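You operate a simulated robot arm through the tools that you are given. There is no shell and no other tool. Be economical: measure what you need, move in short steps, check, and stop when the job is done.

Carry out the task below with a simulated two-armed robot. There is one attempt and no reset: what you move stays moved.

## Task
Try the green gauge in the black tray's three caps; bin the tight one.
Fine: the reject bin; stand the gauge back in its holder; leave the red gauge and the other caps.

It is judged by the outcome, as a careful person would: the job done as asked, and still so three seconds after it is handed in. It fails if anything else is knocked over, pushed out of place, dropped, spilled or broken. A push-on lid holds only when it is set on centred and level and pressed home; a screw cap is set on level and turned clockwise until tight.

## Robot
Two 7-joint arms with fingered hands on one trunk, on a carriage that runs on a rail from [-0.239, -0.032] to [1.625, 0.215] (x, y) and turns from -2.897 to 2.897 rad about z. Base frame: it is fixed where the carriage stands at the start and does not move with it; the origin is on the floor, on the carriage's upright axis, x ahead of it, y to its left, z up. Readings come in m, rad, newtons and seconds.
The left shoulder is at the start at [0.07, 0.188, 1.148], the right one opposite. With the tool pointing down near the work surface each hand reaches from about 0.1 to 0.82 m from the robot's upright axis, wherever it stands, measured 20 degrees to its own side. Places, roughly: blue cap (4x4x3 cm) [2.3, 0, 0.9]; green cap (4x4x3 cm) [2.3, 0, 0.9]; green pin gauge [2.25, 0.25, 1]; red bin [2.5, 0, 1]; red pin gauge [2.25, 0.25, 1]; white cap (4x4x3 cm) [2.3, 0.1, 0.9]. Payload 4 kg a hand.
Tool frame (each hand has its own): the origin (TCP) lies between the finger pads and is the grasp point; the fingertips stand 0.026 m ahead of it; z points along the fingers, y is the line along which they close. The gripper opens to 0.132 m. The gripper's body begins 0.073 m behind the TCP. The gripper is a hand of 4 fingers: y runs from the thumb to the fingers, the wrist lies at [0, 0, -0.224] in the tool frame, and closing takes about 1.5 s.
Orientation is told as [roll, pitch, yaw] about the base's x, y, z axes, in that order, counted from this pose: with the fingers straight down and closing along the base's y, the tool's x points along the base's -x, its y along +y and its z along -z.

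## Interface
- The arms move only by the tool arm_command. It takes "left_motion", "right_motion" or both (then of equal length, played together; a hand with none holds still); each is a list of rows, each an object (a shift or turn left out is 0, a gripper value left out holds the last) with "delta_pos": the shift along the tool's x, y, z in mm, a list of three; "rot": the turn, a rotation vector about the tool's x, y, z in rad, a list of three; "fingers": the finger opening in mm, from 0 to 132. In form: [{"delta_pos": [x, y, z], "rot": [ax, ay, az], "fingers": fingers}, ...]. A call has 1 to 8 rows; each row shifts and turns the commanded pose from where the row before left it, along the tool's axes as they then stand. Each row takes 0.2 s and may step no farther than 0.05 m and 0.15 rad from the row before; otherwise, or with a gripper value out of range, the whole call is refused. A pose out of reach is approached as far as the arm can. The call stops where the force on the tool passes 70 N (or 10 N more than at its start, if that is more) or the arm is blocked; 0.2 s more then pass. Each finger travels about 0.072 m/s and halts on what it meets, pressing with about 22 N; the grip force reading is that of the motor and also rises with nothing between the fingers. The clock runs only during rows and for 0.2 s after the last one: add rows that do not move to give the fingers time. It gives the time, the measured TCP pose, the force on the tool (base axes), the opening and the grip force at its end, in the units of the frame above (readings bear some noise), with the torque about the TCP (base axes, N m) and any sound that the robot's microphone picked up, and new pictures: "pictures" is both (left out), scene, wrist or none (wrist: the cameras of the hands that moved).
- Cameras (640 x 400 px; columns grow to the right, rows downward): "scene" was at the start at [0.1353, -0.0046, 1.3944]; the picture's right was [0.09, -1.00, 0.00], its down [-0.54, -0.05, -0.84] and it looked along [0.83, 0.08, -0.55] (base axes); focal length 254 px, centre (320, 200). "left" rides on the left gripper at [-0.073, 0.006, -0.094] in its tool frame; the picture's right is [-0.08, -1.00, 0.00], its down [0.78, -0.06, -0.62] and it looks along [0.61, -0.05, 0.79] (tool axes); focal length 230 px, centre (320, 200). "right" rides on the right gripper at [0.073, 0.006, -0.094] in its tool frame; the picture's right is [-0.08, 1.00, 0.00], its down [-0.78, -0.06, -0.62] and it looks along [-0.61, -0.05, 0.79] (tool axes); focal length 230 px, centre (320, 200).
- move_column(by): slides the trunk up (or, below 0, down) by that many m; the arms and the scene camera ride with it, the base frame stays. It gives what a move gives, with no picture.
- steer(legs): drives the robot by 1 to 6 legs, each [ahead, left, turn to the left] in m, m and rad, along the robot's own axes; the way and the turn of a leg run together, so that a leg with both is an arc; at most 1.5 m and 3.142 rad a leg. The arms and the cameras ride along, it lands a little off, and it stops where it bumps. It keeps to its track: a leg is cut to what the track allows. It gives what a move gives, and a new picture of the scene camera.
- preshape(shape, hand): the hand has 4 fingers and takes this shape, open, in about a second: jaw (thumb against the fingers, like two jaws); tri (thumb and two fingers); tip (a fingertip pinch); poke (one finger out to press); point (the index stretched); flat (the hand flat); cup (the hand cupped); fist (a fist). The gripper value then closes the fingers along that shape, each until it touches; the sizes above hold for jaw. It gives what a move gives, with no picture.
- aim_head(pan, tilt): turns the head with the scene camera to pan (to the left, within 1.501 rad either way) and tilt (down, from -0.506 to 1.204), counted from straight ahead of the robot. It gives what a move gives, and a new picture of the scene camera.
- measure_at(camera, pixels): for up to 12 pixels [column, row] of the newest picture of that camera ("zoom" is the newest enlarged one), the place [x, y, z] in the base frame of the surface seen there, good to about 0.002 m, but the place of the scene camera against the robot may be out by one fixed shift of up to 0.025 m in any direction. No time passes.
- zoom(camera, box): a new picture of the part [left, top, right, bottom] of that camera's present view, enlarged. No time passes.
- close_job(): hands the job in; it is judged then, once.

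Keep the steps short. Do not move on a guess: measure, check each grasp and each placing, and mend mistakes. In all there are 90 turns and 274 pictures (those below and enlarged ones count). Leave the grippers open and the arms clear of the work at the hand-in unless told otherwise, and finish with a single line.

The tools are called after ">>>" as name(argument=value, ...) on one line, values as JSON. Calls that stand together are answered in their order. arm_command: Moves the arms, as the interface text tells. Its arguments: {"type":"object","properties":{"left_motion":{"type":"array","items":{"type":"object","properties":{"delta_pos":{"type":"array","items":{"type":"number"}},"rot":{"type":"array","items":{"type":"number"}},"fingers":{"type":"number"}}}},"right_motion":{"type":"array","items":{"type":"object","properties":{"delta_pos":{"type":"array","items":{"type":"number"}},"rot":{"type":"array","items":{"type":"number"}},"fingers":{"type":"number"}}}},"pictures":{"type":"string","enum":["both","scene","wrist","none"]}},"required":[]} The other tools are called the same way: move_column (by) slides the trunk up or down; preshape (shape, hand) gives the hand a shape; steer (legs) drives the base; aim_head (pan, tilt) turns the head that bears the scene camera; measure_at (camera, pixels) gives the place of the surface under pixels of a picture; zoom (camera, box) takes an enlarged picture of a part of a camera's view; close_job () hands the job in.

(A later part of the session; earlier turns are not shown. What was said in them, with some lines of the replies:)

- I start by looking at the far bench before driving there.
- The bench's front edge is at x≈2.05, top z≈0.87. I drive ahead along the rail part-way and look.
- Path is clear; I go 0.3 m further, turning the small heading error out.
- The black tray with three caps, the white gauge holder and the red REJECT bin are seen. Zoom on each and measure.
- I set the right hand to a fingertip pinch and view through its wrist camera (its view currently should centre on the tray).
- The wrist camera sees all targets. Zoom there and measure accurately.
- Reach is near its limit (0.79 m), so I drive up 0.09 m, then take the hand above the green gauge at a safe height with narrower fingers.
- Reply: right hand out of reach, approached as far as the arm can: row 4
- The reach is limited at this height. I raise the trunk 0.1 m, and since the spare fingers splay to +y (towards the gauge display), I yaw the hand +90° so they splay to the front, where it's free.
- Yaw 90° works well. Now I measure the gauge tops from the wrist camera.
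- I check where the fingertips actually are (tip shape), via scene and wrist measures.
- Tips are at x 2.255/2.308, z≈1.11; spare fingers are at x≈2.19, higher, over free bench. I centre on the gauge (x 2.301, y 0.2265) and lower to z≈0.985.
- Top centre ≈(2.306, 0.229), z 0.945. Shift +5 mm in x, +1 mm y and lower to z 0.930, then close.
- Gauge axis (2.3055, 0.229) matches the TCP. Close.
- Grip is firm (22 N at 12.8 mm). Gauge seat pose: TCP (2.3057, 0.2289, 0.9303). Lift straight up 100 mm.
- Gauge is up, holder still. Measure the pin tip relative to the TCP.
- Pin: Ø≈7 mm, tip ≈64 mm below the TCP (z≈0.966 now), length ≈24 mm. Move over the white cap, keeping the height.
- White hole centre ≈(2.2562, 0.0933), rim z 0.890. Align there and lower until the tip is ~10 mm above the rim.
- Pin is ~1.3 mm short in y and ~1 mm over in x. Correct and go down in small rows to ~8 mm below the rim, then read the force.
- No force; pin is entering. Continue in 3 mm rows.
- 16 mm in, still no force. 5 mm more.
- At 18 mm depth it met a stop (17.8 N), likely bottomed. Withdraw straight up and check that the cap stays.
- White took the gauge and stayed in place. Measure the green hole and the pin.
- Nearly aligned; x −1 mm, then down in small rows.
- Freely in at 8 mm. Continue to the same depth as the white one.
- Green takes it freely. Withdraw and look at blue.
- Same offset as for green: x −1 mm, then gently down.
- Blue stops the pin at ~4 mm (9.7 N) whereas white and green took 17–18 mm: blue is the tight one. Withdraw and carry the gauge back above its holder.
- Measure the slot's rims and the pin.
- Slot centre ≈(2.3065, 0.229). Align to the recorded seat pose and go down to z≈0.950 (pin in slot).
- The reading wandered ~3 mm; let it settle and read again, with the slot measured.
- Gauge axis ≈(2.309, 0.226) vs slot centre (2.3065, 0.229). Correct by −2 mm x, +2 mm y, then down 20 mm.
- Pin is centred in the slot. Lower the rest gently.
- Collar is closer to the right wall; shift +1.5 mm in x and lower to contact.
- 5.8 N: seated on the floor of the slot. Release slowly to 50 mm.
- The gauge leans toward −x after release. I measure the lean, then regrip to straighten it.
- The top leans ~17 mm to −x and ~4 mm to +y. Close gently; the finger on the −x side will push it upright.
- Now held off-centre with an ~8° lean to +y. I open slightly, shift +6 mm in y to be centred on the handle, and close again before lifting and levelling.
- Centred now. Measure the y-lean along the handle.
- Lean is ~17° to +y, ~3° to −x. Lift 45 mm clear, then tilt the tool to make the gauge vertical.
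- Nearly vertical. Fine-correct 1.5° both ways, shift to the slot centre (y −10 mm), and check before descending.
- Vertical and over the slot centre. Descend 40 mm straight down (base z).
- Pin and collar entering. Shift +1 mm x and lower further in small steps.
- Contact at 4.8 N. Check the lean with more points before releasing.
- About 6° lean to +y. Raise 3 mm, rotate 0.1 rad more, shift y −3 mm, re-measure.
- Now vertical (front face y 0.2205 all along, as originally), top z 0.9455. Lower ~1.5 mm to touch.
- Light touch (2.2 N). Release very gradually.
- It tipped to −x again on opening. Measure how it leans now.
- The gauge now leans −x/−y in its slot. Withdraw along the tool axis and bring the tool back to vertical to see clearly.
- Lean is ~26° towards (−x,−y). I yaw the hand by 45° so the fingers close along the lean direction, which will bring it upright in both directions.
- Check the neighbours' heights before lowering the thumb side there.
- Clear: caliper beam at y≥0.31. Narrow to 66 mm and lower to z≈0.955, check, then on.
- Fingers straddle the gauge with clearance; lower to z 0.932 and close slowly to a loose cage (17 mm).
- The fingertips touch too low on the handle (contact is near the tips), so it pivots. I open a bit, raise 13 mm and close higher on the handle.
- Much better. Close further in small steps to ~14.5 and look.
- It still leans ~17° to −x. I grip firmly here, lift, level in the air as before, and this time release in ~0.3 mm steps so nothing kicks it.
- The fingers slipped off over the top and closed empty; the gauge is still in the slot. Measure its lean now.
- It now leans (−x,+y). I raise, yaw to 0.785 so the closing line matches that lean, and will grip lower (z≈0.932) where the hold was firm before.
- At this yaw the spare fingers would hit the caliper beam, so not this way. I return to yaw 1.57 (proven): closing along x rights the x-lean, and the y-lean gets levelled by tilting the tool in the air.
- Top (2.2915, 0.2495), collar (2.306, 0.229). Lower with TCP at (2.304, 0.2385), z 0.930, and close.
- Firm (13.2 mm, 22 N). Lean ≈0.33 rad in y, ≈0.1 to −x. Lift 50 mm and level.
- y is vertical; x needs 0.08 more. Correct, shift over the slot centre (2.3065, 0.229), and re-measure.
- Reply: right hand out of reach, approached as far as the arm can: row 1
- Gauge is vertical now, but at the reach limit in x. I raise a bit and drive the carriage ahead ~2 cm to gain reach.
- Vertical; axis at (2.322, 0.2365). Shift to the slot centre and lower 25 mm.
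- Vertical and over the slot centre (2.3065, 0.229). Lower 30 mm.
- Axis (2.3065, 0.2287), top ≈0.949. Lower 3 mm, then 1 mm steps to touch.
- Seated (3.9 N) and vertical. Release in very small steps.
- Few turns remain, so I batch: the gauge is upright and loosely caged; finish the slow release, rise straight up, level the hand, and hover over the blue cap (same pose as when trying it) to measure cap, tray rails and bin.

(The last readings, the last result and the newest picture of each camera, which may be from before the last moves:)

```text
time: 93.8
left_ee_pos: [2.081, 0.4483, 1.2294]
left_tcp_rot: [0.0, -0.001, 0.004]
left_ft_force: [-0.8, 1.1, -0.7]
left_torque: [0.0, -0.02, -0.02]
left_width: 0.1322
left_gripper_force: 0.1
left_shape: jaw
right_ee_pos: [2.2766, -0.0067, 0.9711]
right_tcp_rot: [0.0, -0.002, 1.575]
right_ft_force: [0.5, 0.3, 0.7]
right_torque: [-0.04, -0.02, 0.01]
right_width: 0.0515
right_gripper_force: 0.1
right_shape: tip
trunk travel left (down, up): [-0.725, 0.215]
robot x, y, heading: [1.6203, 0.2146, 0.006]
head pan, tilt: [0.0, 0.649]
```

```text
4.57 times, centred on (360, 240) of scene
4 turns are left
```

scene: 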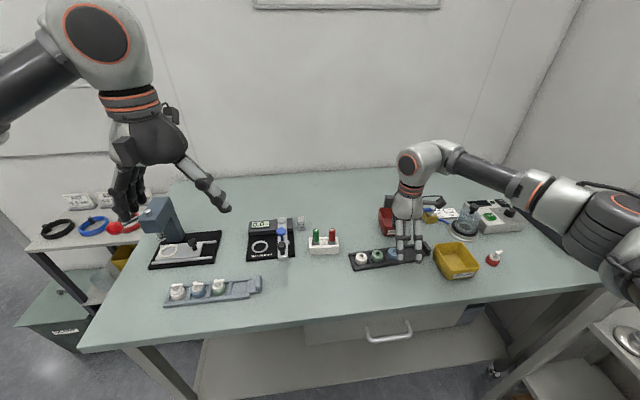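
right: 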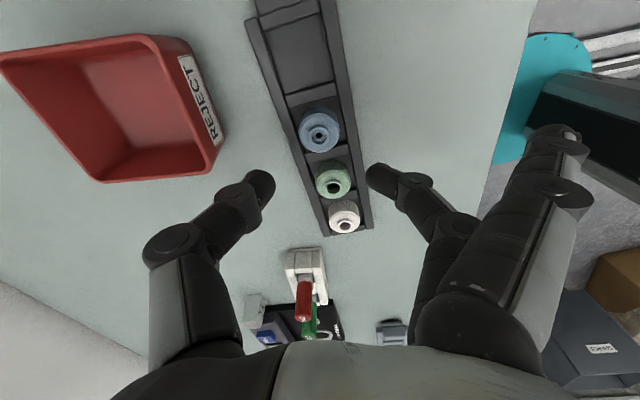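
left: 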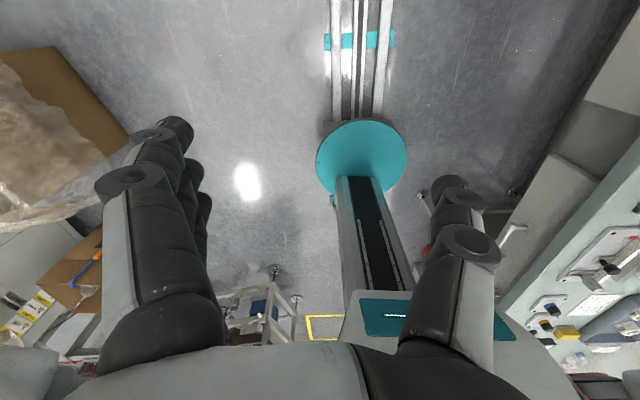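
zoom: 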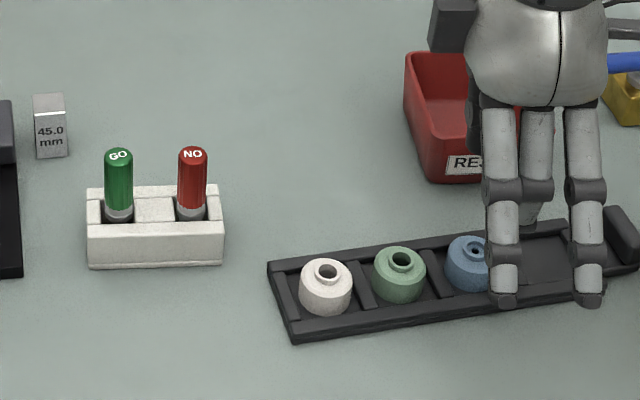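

The gauge now stands upright beside the red one. Blue cap centre ≈(2.2774, −0.007), shoulder z 0.8875, rails z 0.8725. I measure the bin rim, align the hand to the tray (yaw +0.2, also clears the bin), lower so the tips stay just above the rails, grip the cap and lift straight up.

>>> measure_at(camera="right", pixels=[[179, 60], [186, 90], [205, 150], [211, 165], [206, 172], [150, 178], [100, 182], [150, 37], [100, 42], [4, 65], [40, 120], [150, 145]])

>>> arm_command(right_motion=[{"delta_pos": [0, -0.8, 0], "fingers": 44}, {"rot": [0, 0, -0.1]}, {"rot": [0, 0, -0.1]}, {"delta_pos": [0, 0, 30]}, {"delta_pos": [0, 0, 20]}, {"delta_pos": [0, 0, 12]}, {"delta_pos": [0, 0, 7]}, {}], pictures="wrist")

>>> arm_command(right_motion=[{"fingers": 39}, {"fingers": 34}, {"fingers": 30}, {"fingers": 20}, {"fingers": 0}, {}, {}, {}], pictures="wrist")

>>> arm_command(right_motion=[{"delta_pos": [0, 0, -8]}, {"delta_pos": [0, 0, -12]}, {"delta_pos": [0, 0, -30]}, {"delta_pos": [0, 0, -30]}, {"delta_pos": [0, 0, -30]}, {}], pictures="both")

>>> zoom(camera="right", box=[200, 80, 440, 230])

>>> zoom(camera="scene", box=[340, 180, 480, 280])

```text
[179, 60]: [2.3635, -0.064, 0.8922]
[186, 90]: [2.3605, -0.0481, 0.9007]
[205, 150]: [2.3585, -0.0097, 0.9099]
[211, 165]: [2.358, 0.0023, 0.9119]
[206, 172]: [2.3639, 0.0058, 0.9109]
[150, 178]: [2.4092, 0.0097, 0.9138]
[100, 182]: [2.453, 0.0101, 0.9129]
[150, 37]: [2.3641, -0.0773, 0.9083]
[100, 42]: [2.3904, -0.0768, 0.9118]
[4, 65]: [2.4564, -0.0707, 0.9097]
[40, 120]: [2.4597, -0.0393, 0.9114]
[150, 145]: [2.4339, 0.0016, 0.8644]
```

```text
time: 95.7
left_ee_pos: [2.0813, 0.4496, 1.2283]
left_tcp_rot: [0.0, -0.001, 0.004]
left_ft_force: [0.0, -0.2, 0.1]
left_torque: [0.01, 0.01, 0.03]
left_width: 0.1319
left_gripper_force: 0.1
left_shape: jaw
right_ee_pos: [2.2789, -0.0066, 0.9002]
right_tcp_rot: [-0.002, 0.0, 1.776]
right_ft_force: [0.3, -1.2, 0.3]
right_torque: [-0.02, -0.04, 0.02]
right_width: 0.0444
right_gripper_force: 0.1
right_shape: tip
trunk travel left (down, up): [-0.725, 0.215]
robot x, y, heading: [1.6206, 0.2148, 0.004]
head pan, tilt: [0.0, 0.649]
```

right: 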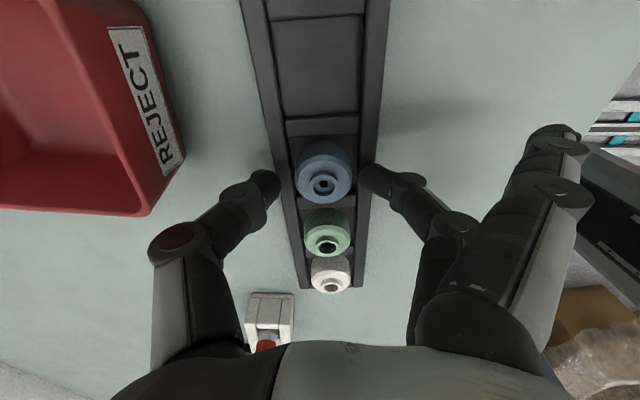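

```text
time: 97.5
left_ee_pos: [2.0811, 0.4483, 1.2279]
left_tcp_rot: [-0.002, -0.001, 0.002]
left_ft_force: [0.1, 0.5, 0.1]
left_torque: [0.0, 0.02, -0.02]
left_width: 0.1318
left_gripper_force: 0.1
left_shape: jaw
right_ee_pos: [2.2795, -0.005, 0.902]
right_tcp_rot: [0.0, -0.002, 1.777]
right_ft_force: [1.0, 0.6, 1.3]
right_torque: [0.04, -0.01, -0.01]
right_width: 0.0276
right_gripper_force: 9.8
right_shape: tip
trunk travel left (down, up): [-0.725, 0.215]
robot x, y, heading: [1.621, 0.214, 0.003]
head pan, tilt: [0.0, 0.649]
```

right: 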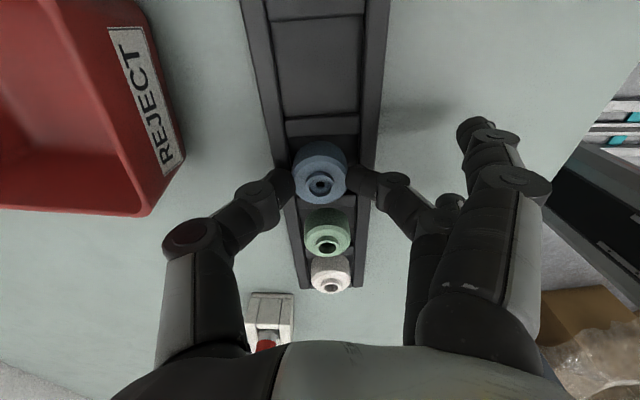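

```text
time: 98.8
left_ee_pos: [2.0811, 0.4477, 1.2274]
left_tcp_rot: [0.0, -0.003, 0.004]
left_ft_force: [0.0, 0.3, 0.4]
left_torque: [0.02, 0.03, 0.0]
left_width: 0.1318
left_gripper_force: 0.1
left_shape: jaw
right_ee_pos: [2.2788, -0.006, 1.0096]
right_tcp_rot: [0.0, 0.0, 1.776]
right_ft_force: [-0.6, 0.2, 0.3]
right_torque: [0.0, -0.01, 0.01]
right_width: 0.027
right_gripper_force: 9.7
right_shape: tip
trunk travel left (down, up): [-0.725, 0.215]
robot x, y, heading: [1.6202, 0.2117, 0.005]
head pan, tilt: [0.0, 0.649]
```

scene: 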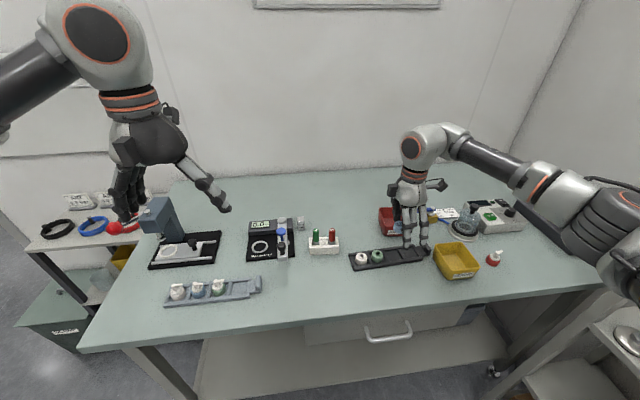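
right: 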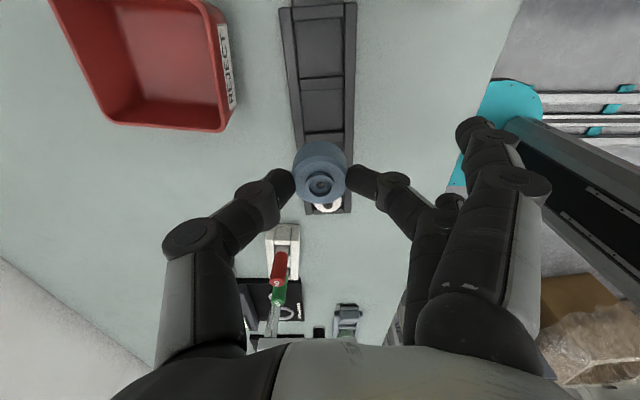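

```text
2.67 times, centred on (320, 155) of right
```

zoom: 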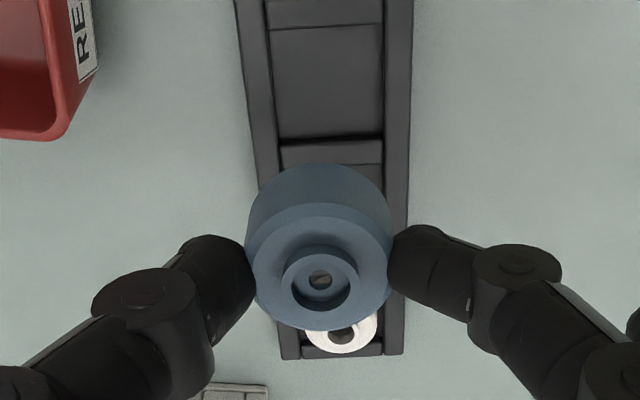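

```text
4.00 times, centred on (410, 230) of scene
3 turns are left
```

zoom: 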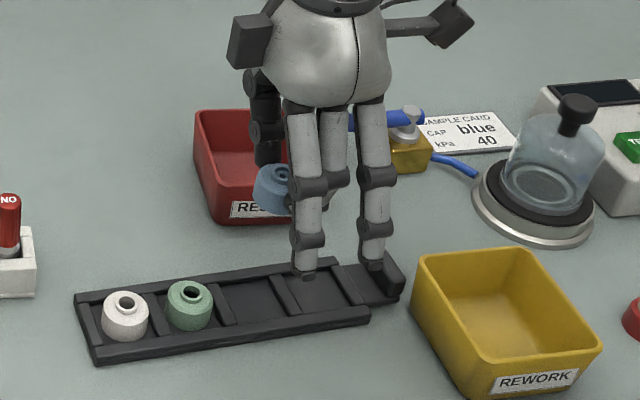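

Blue cap is held securely; white and green still in place. Bin rim z 0.913, x 2.358–2.462, y −0.077…0.010. I tilt the hand forward (for reach), carry the cap over the bin's middle, and lower it below the rim, then check before releasing.

>>> arm_command(right_motion=[{"delta_pos": [0, 0, -10]}, {"rot": [0.15, 0, 0]}, {"rot": [0.15, 0, 0]}, {"rot": [0.15, 0, 0]}, {"delta_pos": [17.6, -33.5, 16.2]}, {"delta_pos": [17.6, -33.5, 16.2]}, {"delta_pos": [17.7, -33.5, 16.1]}, {}], pictures="none")

>>> arm_command(right_motion=[{"delta_pos": [0, 15.2, 31.5]}, {"delta_pos": [0, 11, 22.5]}, {"delta_pos": [0, 8.7, 18]}, {}], pictures="both")

>>> zoom(camera="right", box=[160, 50, 480, 250])

>>> zoom(camera="scene", box=[340, 180, 480, 280])

>>> measure_at(camera="right", pixels=[[320, 165], [320, 185], [320, 205], [300, 185], [340, 185]])

```text
time: 100.7
left_ee_pos: [2.0815, 0.4479, 1.2297]
left_tcp_rot: [0.001, -0.002, 0.004]
left_ft_force: [-0.5, -0.8, 0.1]
left_torque: [0.01, 0.0, 0.02]
left_width: 0.1321
left_gripper_force: 0.0
left_shape: jaw
right_ee_pos: [2.3992, -0.0371, 1.0184]
right_tcp_rot: [-0.45, -0.001, 1.776]
right_ft_force: [-0.7, -0.6, 0.1]
right_torque: [0.01, 0.0, -0.02]
right_width: 0.027
right_gripper_force: 9.6
right_shape: tip
trunk travel left (down, up): [-0.725, 0.215]
robot x, y, heading: [1.6223, 0.2171, 0.001]
head pan, tilt: [0.0, 0.649]
```

```text
time: 101.7
left_ee_pos: [2.08, 0.4476, 1.2284]
left_tcp_rot: [-0.001, -0.002, 0.004]
left_ft_force: [0.0, 0.3, 0.2]
left_torque: [-0.01, 0.02, 0.01]
left_width: 0.132
left_gripper_force: 0.0
left_shape: jaw
right_ee_pos: [2.3988, -0.0368, 0.9388]
right_tcp_rot: [-0.451, 0.0, 1.777]
right_ft_force: [0.2, 0.0, 0.9]
right_torque: [0.02, 0.01, 0.03]
right_width: 0.0272
right_gripper_force: 10.9
right_shape: tip
trunk travel left (down, up): [-0.725, 0.215]
robot x, y, heading: [1.6199, 0.2161, 0.003]
head pan, tilt: [0.0, 0.649]
```

scene: 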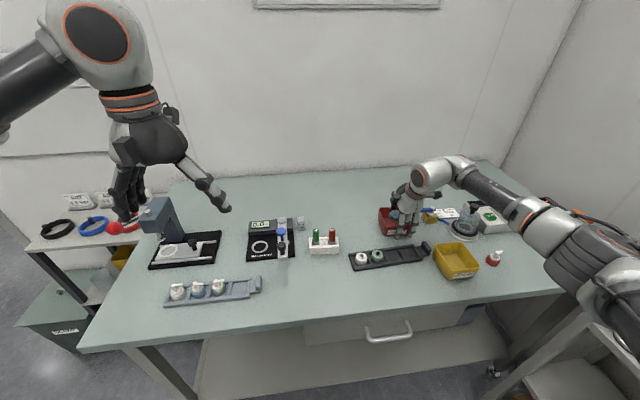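
right: 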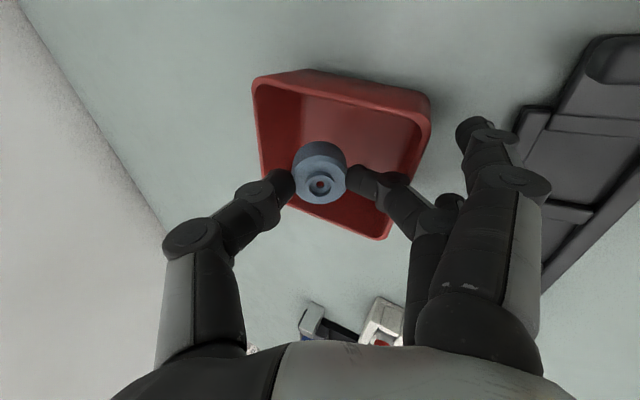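

```text
2.00 times, centred on (320, 150) of right
```

zoom: 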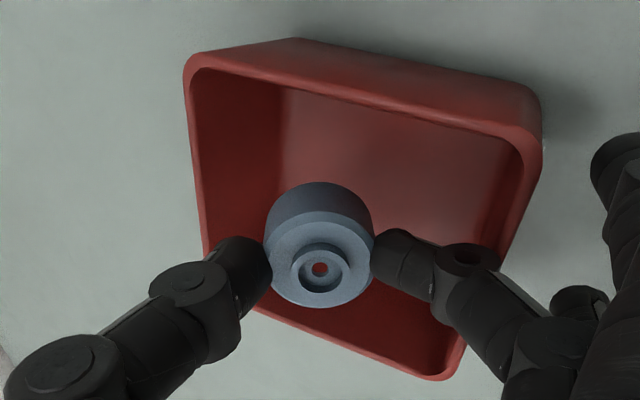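

```text
4.00 times, centred on (410, 230) of scene
```

zoom: 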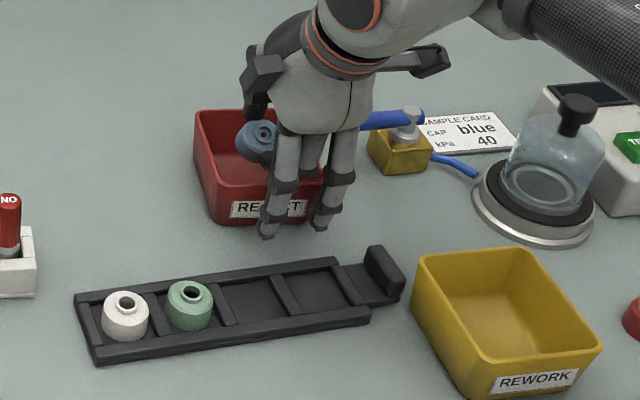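

```text
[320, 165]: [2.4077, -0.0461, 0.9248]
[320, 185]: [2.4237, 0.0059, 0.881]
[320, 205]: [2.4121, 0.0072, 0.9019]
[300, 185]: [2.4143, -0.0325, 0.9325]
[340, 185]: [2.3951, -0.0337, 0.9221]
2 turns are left
```

The cap is inside the bin outline, 10 mm clear of the walls; the front finger is near the front wall, so I raise 12 mm and shift 5 mm before opening, then withdraw up, back and level, and open the hand.

>>> arm_command(right_motion=[{"delta_pos": [0, -5.2, -10.8]}, {"delta_pos": [1, -4.4, 2.1]}, {"fingers": 31}, {"fingers": 35}, {"fingers": 39}, {"fingers": 42}, {}, {}], pictures="wrist")

>>> arm_command(right_motion=[{"delta_pos": [0, -17.4, -36]}, {"delta_pos": [0, -17.4, -36]}, {"delta_pos": [-8, 35, -17]}, {"delta_pos": [-8, 35, -17]}, {"delta_pos": [-8, 35, -17]}, {"rot": [-0.15, 0, 0]}, {"rot": [-0.15, 0, 0]}, {"rot": [-0.15, 0, 0]}], pictures="none")

>>> arm_command(right_motion=[{"delta_pos": [0, 20, -40]}, {"delta_pos": [0, 45, -15]}, {"delta_pos": [0, 45, 0]}, {"delta_pos": [0, 45, 0], "fingers": 132}, {"delta_pos": [0, 45, 0]}, {}, {}], pictures="both")

>>> zoom(camera="scene", box=[340, 180, 480, 280])

>>> zoom(camera="scene", box=[260, 190, 440, 290])

```text
time: 103.5
left_ee_pos: [2.0814, 0.4488, 1.2289]
left_tcp_rot: [0.002, -0.002, 0.005]
left_ft_force: [0.2, -0.8, -1.2]
left_torque: [-0.01, -0.02, -0.03]
left_width: 0.1321
left_gripper_force: 0.0
left_shape: jaw
right_ee_pos: [2.4023, -0.0356, 0.9529]
right_tcp_rot: [-0.45, 0.0, 1.776]
right_ft_force: [0.3, 0.1, 0.0]
right_torque: [0.01, -0.05, 0.01]
right_width: 0.0415
right_gripper_force: 0.2
right_shape: tip
trunk travel left (down, up): [-0.725, 0.215]
robot x, y, heading: [1.6208, 0.2116, 0.001]
head pan, tilt: [0.0, 0.649]
```

right: 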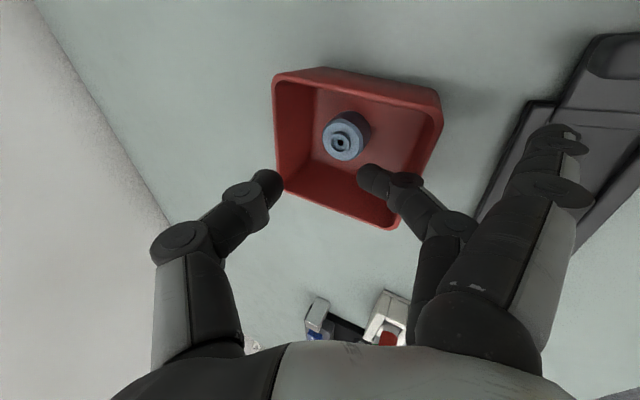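

```text
time: 105.2
left_ee_pos: [2.0811, 0.449, 1.2272]
left_tcp_rot: [0.0, 0.002, 0.004]
left_ft_force: [-0.5, 0.7, -0.6]
left_torque: [0.0, 0.02, 0.01]
left_width: 0.1317
left_gripper_force: 0.1
left_shape: jaw
right_ee_pos: [2.2844, -0.0345, 1.0317]
right_tcp_rot: [0.002, -0.001, 1.776]
right_ft_force: [0.3, -0.2, -0.3]
right_torque: [0.0, 0.03, -0.01]
right_width: 0.0418
right_gripper_force: 0.1
right_shape: tip
trunk travel left (down, up): [-0.725, 0.215]
robot x, y, heading: [1.6212, 0.2181, -0.002]
head pan, tilt: [0.0, 0.649]
```

```text
time: 106.8
left_ee_pos: [2.0812, 0.4485, 1.2271]
left_tcp_rot: [0.001, -0.001, 0.004]
left_ft_force: [-0.4, -0.4, 0.4]
left_torque: [-0.03, 0.0, -0.02]
left_width: 0.1319
left_gripper_force: 0.1
left_shape: jaw
right_ee_pos: [2.0898, -0.0771, 1.0869]
right_tcp_rot: [-0.001, 0.001, 1.777]
right_ft_force: [-0.5, 0.6, -0.8]
right_torque: [0.01, 0.02, 0.01]
right_width: 0.132
right_gripper_force: 0.1
right_shape: tip
trunk travel left (down, up): [-0.725, 0.215]
robot x, y, heading: [1.6203, 0.2127, 0.008]
head pan, tilt: [0.0, 0.649]
```

scene: 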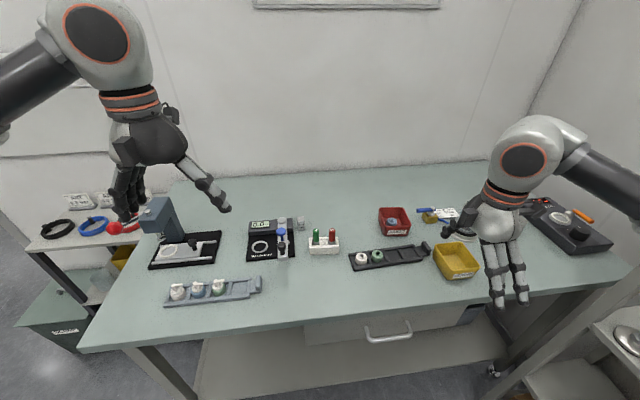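
right: 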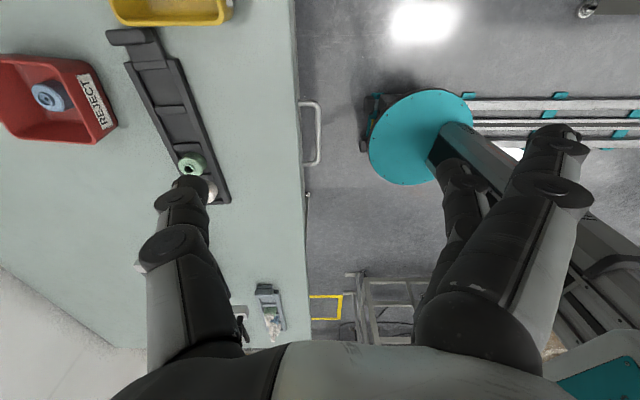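

```text
4.00 times, centred on (410, 230) of scene
```

zoom: 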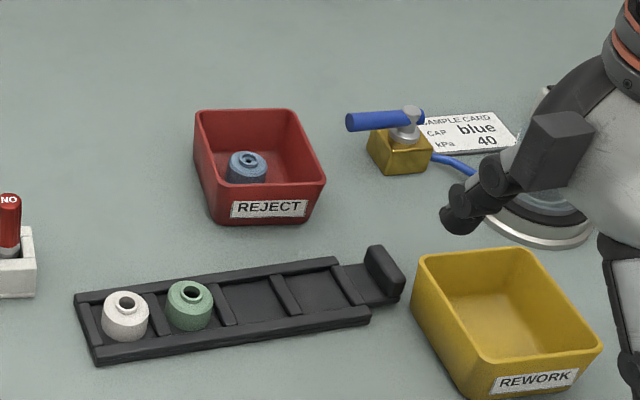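

```text
3.56 times, centred on (350, 240) of scene
1 turns are left
```

zoom: 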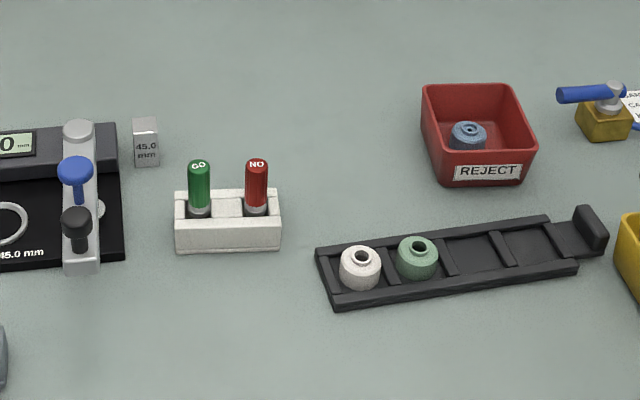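

The blue cap is in the reject bin, the green gauge stands upright in its holder, the other caps and the red gauge have not moved, and both hands are open and clear. I hand in.

>>> close_job()

```text
The job is handed in.
```

The blue cap was the tight one and is in the reject bin; the green gauge stands upright in its holder, and the red gauge and the white and green caps are in their places.
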